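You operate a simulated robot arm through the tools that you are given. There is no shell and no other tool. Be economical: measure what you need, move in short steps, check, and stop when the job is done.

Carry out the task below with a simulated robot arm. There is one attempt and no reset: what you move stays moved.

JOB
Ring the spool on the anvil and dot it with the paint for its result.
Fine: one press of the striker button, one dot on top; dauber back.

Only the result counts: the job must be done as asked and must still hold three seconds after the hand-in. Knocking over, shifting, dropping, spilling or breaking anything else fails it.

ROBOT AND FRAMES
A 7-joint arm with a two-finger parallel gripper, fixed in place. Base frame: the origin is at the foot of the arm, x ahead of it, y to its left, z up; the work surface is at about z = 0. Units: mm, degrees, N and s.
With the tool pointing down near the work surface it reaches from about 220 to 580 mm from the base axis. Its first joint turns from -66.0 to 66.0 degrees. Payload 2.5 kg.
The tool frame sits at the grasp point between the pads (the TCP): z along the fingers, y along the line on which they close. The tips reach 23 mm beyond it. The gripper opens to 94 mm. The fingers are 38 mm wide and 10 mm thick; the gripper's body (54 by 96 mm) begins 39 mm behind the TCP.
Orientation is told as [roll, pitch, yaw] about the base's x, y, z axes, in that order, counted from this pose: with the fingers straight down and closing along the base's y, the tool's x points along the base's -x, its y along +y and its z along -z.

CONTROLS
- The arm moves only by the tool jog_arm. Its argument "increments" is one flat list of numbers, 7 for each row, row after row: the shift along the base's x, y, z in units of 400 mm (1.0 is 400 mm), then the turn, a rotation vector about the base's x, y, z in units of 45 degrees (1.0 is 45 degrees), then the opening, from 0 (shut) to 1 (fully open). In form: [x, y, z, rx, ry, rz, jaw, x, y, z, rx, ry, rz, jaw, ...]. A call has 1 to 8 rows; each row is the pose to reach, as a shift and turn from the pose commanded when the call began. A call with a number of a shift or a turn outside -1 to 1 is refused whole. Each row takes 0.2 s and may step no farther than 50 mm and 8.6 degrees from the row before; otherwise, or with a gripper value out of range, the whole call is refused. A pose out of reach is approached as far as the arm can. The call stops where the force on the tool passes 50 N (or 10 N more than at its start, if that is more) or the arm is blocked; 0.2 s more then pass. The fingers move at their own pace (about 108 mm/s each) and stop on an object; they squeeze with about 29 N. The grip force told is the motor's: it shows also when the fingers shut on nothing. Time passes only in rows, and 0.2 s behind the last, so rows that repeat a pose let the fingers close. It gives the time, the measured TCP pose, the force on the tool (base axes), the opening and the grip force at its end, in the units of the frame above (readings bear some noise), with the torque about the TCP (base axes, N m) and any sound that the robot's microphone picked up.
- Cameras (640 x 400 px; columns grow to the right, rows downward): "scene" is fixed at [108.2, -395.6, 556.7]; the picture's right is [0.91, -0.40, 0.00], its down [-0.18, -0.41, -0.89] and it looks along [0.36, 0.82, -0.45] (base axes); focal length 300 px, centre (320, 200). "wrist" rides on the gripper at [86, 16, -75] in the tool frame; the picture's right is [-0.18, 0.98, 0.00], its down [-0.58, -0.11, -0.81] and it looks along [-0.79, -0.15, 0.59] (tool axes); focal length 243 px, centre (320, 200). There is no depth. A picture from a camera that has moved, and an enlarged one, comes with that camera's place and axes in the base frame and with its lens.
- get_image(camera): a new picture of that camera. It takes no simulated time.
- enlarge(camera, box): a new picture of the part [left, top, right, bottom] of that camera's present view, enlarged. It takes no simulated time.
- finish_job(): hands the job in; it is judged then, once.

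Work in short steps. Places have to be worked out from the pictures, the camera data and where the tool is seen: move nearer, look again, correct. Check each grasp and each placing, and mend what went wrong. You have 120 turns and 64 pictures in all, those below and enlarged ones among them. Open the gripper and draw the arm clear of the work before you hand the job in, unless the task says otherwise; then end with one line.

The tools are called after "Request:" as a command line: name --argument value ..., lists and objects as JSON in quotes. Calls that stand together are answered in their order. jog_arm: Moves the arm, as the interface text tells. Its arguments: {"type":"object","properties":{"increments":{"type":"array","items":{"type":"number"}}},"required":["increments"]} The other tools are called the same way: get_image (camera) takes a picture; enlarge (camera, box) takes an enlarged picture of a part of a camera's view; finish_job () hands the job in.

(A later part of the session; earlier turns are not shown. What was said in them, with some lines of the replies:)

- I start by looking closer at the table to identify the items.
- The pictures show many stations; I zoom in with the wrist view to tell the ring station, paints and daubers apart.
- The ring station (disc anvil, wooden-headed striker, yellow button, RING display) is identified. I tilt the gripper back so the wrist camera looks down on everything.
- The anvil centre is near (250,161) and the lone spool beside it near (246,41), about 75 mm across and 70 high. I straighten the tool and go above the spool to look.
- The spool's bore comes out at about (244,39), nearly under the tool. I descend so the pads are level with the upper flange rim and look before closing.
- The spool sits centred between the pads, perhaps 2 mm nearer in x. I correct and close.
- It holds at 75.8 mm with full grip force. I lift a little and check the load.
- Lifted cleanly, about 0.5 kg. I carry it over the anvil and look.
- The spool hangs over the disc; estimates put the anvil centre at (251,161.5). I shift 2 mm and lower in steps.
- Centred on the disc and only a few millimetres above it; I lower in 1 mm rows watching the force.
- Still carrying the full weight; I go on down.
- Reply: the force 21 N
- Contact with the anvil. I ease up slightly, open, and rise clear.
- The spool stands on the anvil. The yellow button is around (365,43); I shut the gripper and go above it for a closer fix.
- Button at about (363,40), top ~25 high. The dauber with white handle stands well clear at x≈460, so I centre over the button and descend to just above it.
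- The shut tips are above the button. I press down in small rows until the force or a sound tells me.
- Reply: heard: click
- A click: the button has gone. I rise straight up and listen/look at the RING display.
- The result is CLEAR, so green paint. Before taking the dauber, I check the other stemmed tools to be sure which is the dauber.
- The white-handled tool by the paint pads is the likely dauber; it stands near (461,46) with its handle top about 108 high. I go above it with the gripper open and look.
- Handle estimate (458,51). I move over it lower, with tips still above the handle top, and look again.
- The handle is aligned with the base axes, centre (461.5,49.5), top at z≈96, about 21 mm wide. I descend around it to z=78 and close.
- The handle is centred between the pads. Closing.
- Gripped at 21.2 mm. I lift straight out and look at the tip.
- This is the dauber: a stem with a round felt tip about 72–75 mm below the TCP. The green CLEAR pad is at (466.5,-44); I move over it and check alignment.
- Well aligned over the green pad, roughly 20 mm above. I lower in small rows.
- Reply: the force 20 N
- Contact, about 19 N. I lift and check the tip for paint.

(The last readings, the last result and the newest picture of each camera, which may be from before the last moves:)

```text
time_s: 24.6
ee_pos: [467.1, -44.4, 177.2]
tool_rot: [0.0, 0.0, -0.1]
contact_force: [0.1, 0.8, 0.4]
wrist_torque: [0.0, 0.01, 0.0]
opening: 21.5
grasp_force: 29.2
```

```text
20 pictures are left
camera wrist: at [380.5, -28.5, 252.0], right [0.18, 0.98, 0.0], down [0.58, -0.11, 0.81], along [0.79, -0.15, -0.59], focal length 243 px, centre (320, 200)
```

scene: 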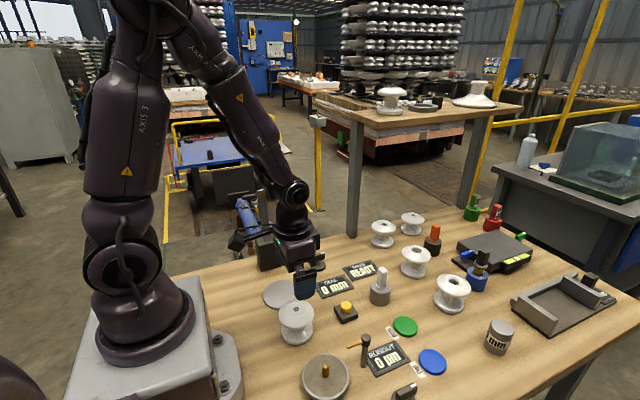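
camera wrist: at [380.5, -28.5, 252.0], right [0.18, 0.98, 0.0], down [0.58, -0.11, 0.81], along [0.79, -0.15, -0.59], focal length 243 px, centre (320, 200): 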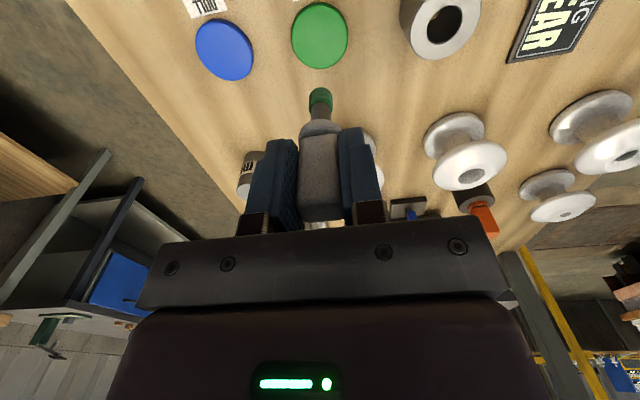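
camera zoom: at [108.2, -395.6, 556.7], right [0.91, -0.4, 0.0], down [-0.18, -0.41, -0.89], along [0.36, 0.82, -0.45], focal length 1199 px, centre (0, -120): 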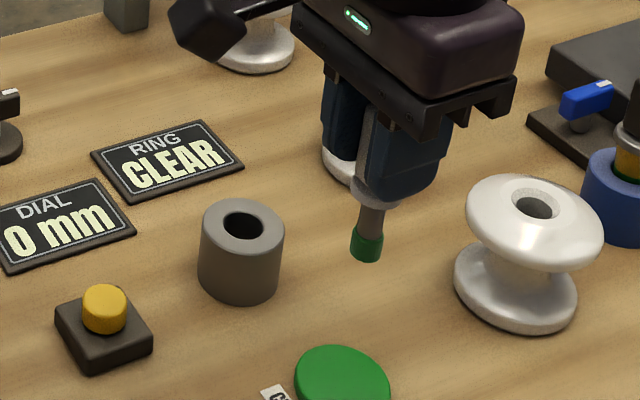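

The tip is green. The spool's bore is at (251.5,161) with top z≈77; I aim the dot at the porcelain 12 mm toward −y from the bore, and travel there at safe height.

Request:
jog_arm --increments '[-0.077, 0.069, 0.02, 0, 0, 0, 0.1, -0.154, 0.138, 0.04, 0, 0, 0, 0.1, -0.231, 0.207, 0.04, 0, 0, 0, 0.1, -0.308, 0.276, 0.04, 0, 0, 0, 0.1, -0.385, 0.345, 0.04, 0, 0, 0, 0.1, -0.462, 0.414, 0.03, 0, 0, 0, 0.1, -0.539, 0.483, 0.01, 0, 0, 0, 0.1, -0.539, 0.483, 0, 0, 0, 0, 0.1]'

Request:
get_image --camera "wrist"

Request:
enlarge --camera "scene" --box '[220, 220, 340, 320]'

```text
time_s: 26.4
ee_pos: [248.7, 148.8, 179.0]
tool_rot: [0.0, 0.0, 0.0]
contact_force: [-0.3, -0.1, -0.4]
wrist_torque: [0.01, 0.03, -0.03]
opening: 21.3
grasp_force: 29.1
```

```text
19 pictures are left
camera wrist: at [161.9, 163.9, 253.0], right [0.18, 0.98, 0.0], down [0.58, -0.11, 0.81], along [0.79, -0.15, -0.59], focal length 243 px, centre (320, 200)
```

wrist: 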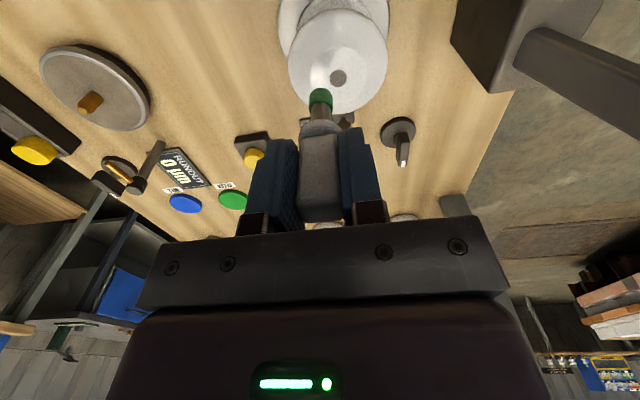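

```text
4.00 times, centred on (280, 270) of scene
camera zoom: at [108.2, -395.6, 556.7], right [0.91, -0.4, 0.0], down [-0.18, -0.41, -0.89], along [0.36, 0.82, -0.45], focal length 1199 px, centre (480, -80)
```

zoom: 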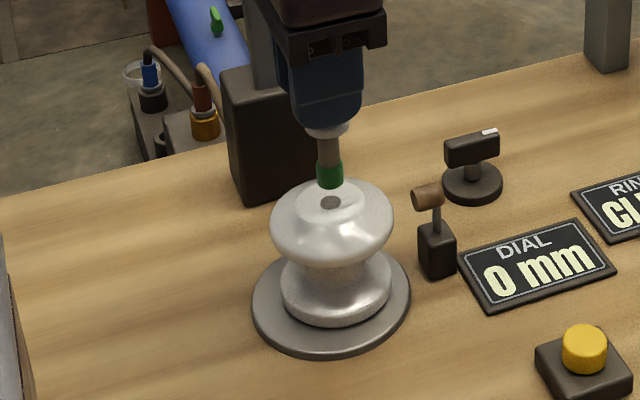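

Bore confirmed at (252,160); flat face spans radius ~6.5–21 mm. I shift to a 13.5 mm offset and lower, stopping short of contact.

Request:
jog_arm --increments '[0.006, -0.006, -0.025, 0, 0, 0, 0.1, 0.006, -0.006, -0.05, 0, 0, 0, 0.1, 0.006, -0.006, -0.05, 0, 0, 0, 0.1]'

Request:
enlarge --camera "scene" --box '[250, 240, 330, 290]'

Request:
enlarge --camera "wrist" --box '[270, 30, 400, 120]'

```text
time_s: 27.2
ee_pos: [253.5, 146.7, 157.8]
tool_rot: [0.0, 0.0, 0.0]
contact_force: [-0.7, 0.2, -0.4]
wrist_torque: [0.0, 0.01, -0.03]
opening: 21.4
grasp_force: 28.9
```

```text
8.00 times, centred on (290, 265) of scene
camera zoom: at [108.2, -395.6, 556.7], right [0.91, -0.4, 0.0], down [-0.18, -0.41, -0.89], along [0.36, 0.82, -0.45], focal length 2398 px, centre (560, -320)
```

zoom: 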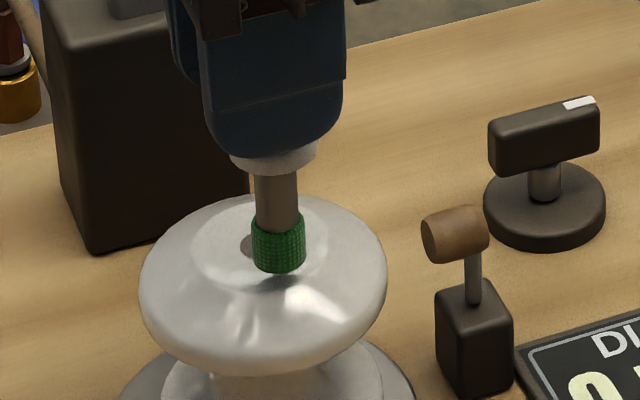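

```text
4.44 times, centred on (335, 75) of wrist
camera zoom: at [165.7, 161.6, 233.2], right [0.18, 0.98, 0.0], down [0.58, -0.11, 0.81], along [0.79, -0.15, -0.59], focal length 1078 px, centre (253, 756)
```

zoom: 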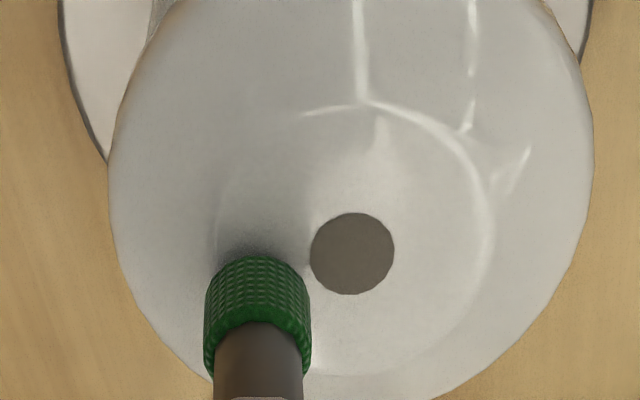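

The tip is a few mm above the flat face, slightly too far outward. I nudge it 1–2 mm inward and come down in 1.5 mm rows until light contact.

Request:
jog_arm --increments '[-0.004, 0.003, -0.004, 0, 0, 0, 0.1, -0.004, 0.003, -0.008, 0, 0, 0, 0.1]'

```text
time_s: 27.8
ee_pos: [250.9, 147.3, 155.2]
tool_rot: [0.0, 0.0, 0.0]
contact_force: [-0.6, 0.1, 0.0]
wrist_torque: [-0.02, -0.02, 0.0]
opening: 21.3
grasp_force: 29.4
```

No contact yet; lower a little more.

Request:
jog_arm --increments '[0, 0, -0.004, 0, 0, 0, 0.1]'

```text
time_s: 28.2
ee_pos: [251.6, 147.9, 154.9]
tool_rot: [0.0, 0.0, -0.1]
contact_force: [-0.2, 0.3, -0.6]
wrist_torque: [0.01, -0.01, -0.02]
opening: 21.3
grasp_force: 28.8
```

Request:
jog_arm --increments '[0, 0, -0.004, 0, 0, 0, 0.1]'

```text
time_s: 28.6
ee_pos: [251.1, 146.6, 153.0]
tool_rot: [0.0, 0.0, 0.0]
contact_force: [-0.4, 0.1, -0.1]
wrist_torque: [-0.02, -0.03, -0.01]
opening: 21.4
grasp_force: 28.9
```

Request:
jog_arm --increments '[0, 0, -0.004, 0, 0, 0, 0.1]'

```text
time_s: 29.0
ee_pos: [251.2, 147.4, 152.0]
tool_rot: [-0.1, -0.1, 0.1]
contact_force: [-2.6, -3.3, 22.6]
wrist_torque: [-0.32, 0.15, 0.01]
opening: 21.3
grasp_force: 28.8
```

Contact at 23 N: dotted. I lift straight up and look.

Request:
jog_arm --increments '[0, 0, 0.01, 0, 0, 0, 0.1, 0, 0, 0.05, 0, 0, 0, 0.1, 0, 0, 0.1, 0, 0, 0, 0.1, 0, 0, 0.1, 0, 0, 0, 0.1]'

Request:
enlarge --camera "scene" --box '[240, 240, 340, 310]'

```text
time_s: 30.0
ee_pos: [251.2, 146.7, 190.7]
tool_rot: [0.0, 0.2, 0.0]
contact_force: [-0.2, 0.4, -0.3]
wrist_torque: [0.0, 0.01, -0.02]
opening: 21.2
grasp_force: 29.2
```

```text
5.71 times, centred on (290, 275) of scene
camera zoom: at [108.2, -395.6, 556.7], right [0.91, -0.4, 0.0], down [-0.18, -0.41, -0.89], along [0.36, 0.82, -0.45], focal length 1713 px, centre (491, -229)
```

zoom: 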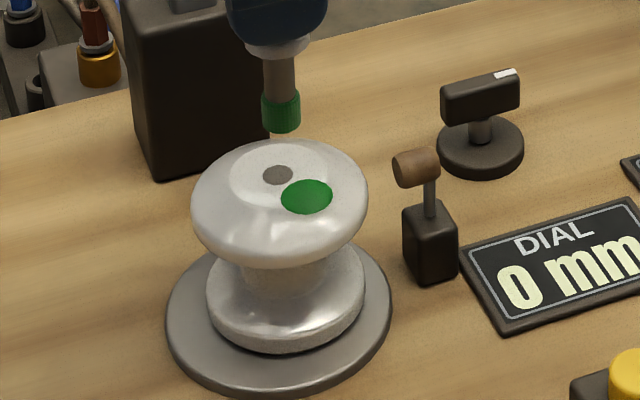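

A single green dot sits on the porcelain. I carry the dauber back to hover over its cup.

Request:
jog_arm --increments '[0.075, -0.035, 0, 0, 0, 0, 0.1, 0.15, -0.07, 0, 0, 0, 0, 0.1, 0.225, -0.105, 0, 0, 0, 0, 0.1, 0.3, -0.14, 0, 0, 0, 0, 0.1, 0.375, -0.175, 0, 0, 0, 0, 0.1, 0.45, -0.21, -0.02, 0, 0, 0, 0.1, 0.527, -0.244, -0.08, 0, 0, 0, 0.1, 0.527, -0.244, -0.15, 0, 0, 0, 0.1]'

Request:
enlarge --camera "scene" --box '[330, 240, 430, 310]'

Request:
enlarge --camera "wrist" --box '[260, 20, 390, 120]'

```text
time_s: 31.8
ee_pos: [460.7, 46.3, 129.8]
tool_rot: [0.1, 0.1, 0.0]
contact_force: [-0.2, -0.3, 0.0]
wrist_torque: [-0.01, 0.01, -0.01]
opening: 21.2
grasp_force: 28.8
```

```text
5.71 times, centred on (380, 275) of scene
camera zoom: at [108.2, -395.6, 556.7], right [0.91, -0.4, 0.0], down [-0.18, -0.41, -0.89], along [0.36, 0.82, -0.45], focal length 1713 px, centre (-23, -229)
```

zoom: 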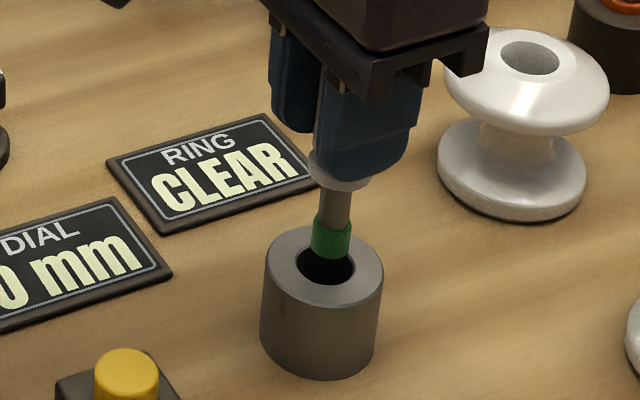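

```text
4.00 times, centred on (325, 70) of wrist
camera zoom: at [374.2, 62.6, 204.7], right [0.18, 0.98, 0.0], down [0.58, -0.11, 0.81], along [0.79, -0.15, -0.59], focal length 970 px, centre (300, 720)
```

zoom: 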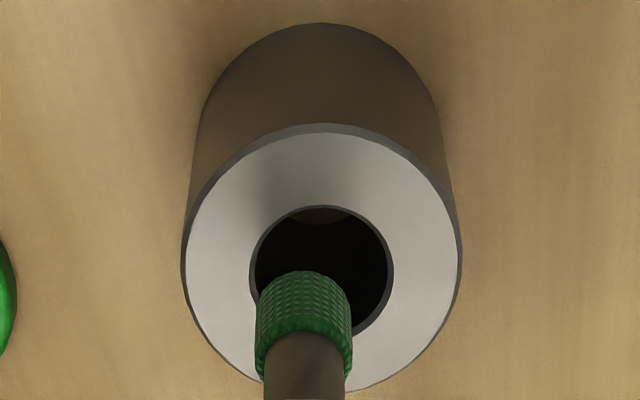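

The tip is about 3 mm short in y relative to the bore (pose reads 46.3, taken at about 50). I correct, hold, and re-read before inserting.

Request:
jog_arm --increments '[0.001, 0.008, 0, 0, 0, 0, 0.1, 0.001, 0.008, 0, 0, 0, 0, 0.1]'

Request:
enlarge --camera "wrist" --box '[260, 20, 390, 120]'

Request:
enlarge --camera "scene" --box '[330, 240, 430, 310]'

```text
time_s: 32.4
ee_pos: [461.5, 52.9, 129.7]
tool_rot: [0.1, 0.1, 0.0]
contact_force: [-0.3, -0.6, -0.4]
wrist_torque: [0.02, 0.0, 0.04]
opening: 21.3
grasp_force: 28.6
```

```text
4.00 times, centred on (325, 70) of wrist
camera zoom: at [374.7, 67.3, 204.8], right [0.18, 0.98, 0.0], down [0.58, -0.11, 0.81], along [0.79, -0.15, -0.59], focal length 970 px, centre (300, 720)
```

zoom: 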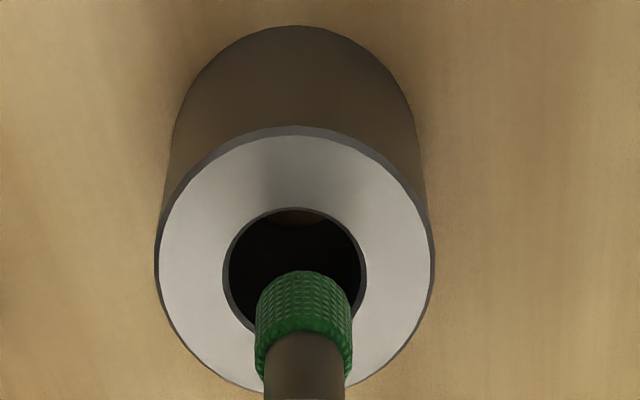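

```text
5.71 times, centred on (380, 275) of scene
camera zoom: at [108.2, -395.6, 556.7], right [0.91, -0.4, 0.0], down [-0.18, -0.41, -0.89], along [0.36, 0.82, -0.45], focal length 1713 px, centre (-23, -229)
```

zoom: 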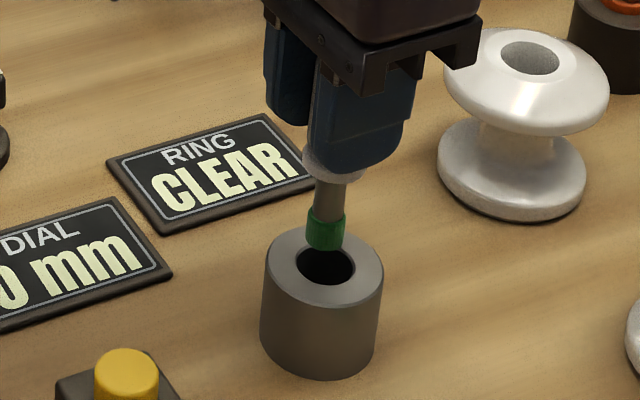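

Pose lag explained it; the bore is at y≈51, so I step back 1.5 mm and insert, with clearance of about ±4 mm.

Request:
jog_arm --increments '[0, -0.004, 0, 0, 0, 0, 0.1, 0, -0.004, -0.03, 0, 0, 0, 0.1, 0, -0.004, -0.06, 0, 0, 0, 0.1, 0, -0.004, -0.09, 0, 0, 0, 0.1, 0, -0.004, -0.115, 0, 0, 0, 0.1, 0, -0.004, -0.115, 0, 0, 0, 0.1]'

```text
time_s: 33.8
ee_pos: [463.0, 51.8, 86.3]
tool_rot: [0.0, 0.0, 0.0]
contact_force: [0.8, -0.3, -0.9]
wrist_torque: [0.02, 0.01, 0.01]
opening: 21.3
grasp_force: 28.9
```

Request:
jog_arm --increments '[0, 0, -0.005, 0, 0, 0, 0.1, 0, 0, -0.01, 0, 0, 0, 0.1]'

Request:
enlarge --camera "scene" --box '[330, 240, 430, 310]'

```text
time_s: 34.4
ee_pos: [462.0, 52.0, 80.9]
tool_rot: [0.0, 0.0, 0.0]
contact_force: [0.3, 0.0, -1.0]
wrist_torque: [-0.04, -0.01, -0.03]
opening: 21.2
grasp_force: 29.1
```

```text
5.71 times, centred on (380, 275) of scene
camera zoom: at [108.2, -395.6, 556.7], right [0.91, -0.4, 0.0], down [-0.18, -0.41, -0.89], along [0.36, 0.82, -0.45], focal length 1713 px, centre (-23, -229)
```

zoom: 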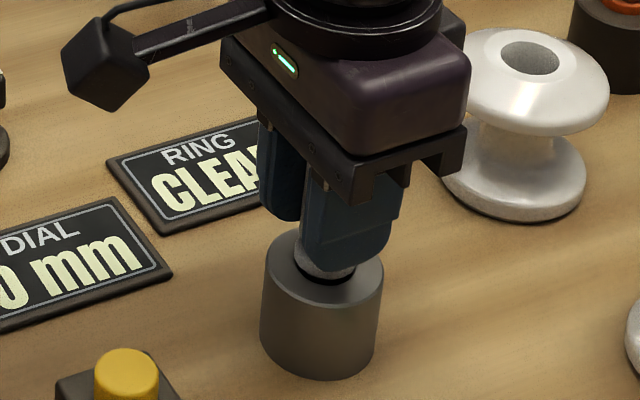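

Collar is just above the rim. I lower the last millimetres until it seats.

Request:
jog_arm --increments '[0, 0, -0.004, 0, 0, 0, 0.1, 0, 0, -0.007, 0, 0, 0, 0.1]'

```text
time_s: 35.0
ee_pos: [462.8, 51.6, 77.9]
tool_rot: [0.0, 0.0, 0.0]
contact_force: [-0.2, -0.3, -0.4]
wrist_torque: [0.02, -0.02, -0.01]
opening: 21.1
grasp_force: 28.5
```

Request:
jog_arm --increments '[0, 0, -0.003, 0, 0, 0, 0.1, 0, 0, -0.003, 0, 0, 0, 0.1]'

Request:
enlarge --camera "scene" --box '[340, 260, 420, 310]'

```text
time_s: 35.6
ee_pos: [463.7, 51.4, 77.0]
tool_rot: [0.0, -0.2, 0.1]
contact_force: [-4.3, 0.6, 12.0]
wrist_torque: [-0.02, -0.02, 0.02]
opening: 21.4
grasp_force: 29.1
```

```text
8.00 times, centred on (380, 285) of scene
camera zoom: at [108.1, -395.6, 556.7], right [0.91, -0.4, 0.0], down [-0.18, -0.41, -0.89], along [0.36, 0.82, -0.45], focal length 2398 px, centre (-160, -480)
```

zoom: 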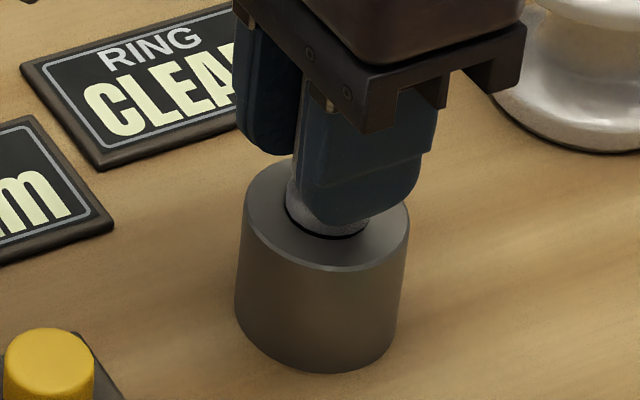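

The dauber is seated (12 N). I open and rise straight up.

Request:
jog_arm --increments '[0, 0, 0.001, 0, 0, 0, 0.3, 0, 0, 0.001, 0, 0, 0, 0.6, 0, 0, 0.001, 0, 0, 0, 0.6, 0, 0, 0.05, 0, 0, 0, 0.6, 0, 0, 0.15, 0, 0, 0, 0.6, 0, 0, 0.25, 0, 0, 0, 0.6, 0, 0, 0.35, 0, 0, 0, 0.6, -0.1, 0, 0.4, 0, 0, 0, 0.6]'

Request:
get_image --camera "scene"

Request:
enlarge --camera "scene" --box '[260, 230, 420, 330]'

```text
time_s: 37.4
ee_pos: [423.7, 52.1, 237.1]
tool_rot: [0.0, 0.1, 0.0]
contact_force: [0.2, 0.3, -0.2]
wrist_torque: [0.0, 0.01, 0.01]
opening: 56.4
grasp_force: 0.1
```

```text
8 pictures are left
```

scene: 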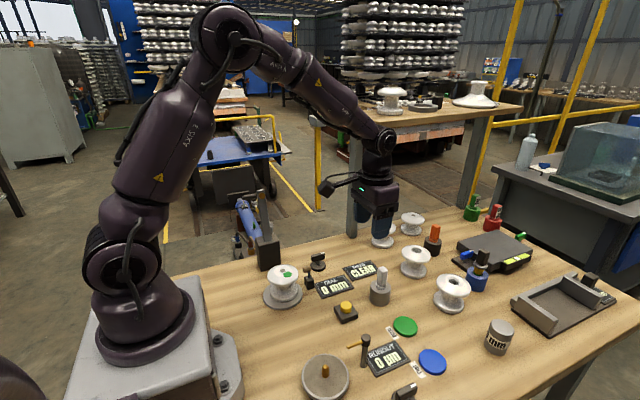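

```text
4.00 times, centred on (340, 280) of scene
camera zoom: at [108.2, -395.6, 556.7], right [0.91, -0.4, 0.0], down [-0.18, -0.41, -0.89], along [0.36, 0.82, -0.45], focal length 1199 px, centre (240, -120)
```

zoom: 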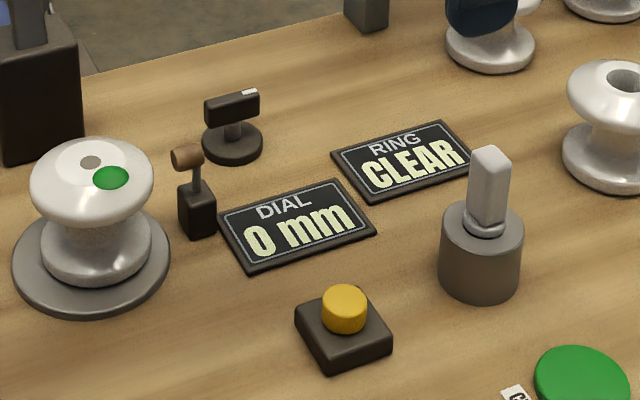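

All is in order: the dauber stands upright in its cup, the spool is on the anvil with one green dot, RING reads CLEAR, and the arm is clear and open. Handing in.

Request:
finish_job

```text
The job is handed in.
```

I rang the spool on the anvil with one press of the striker button. The display read CLEAR, so I put one green dot on its top and returned the dauber to its cup. There were several spools on the table; I took "the spool" to be the one beside the anvil.
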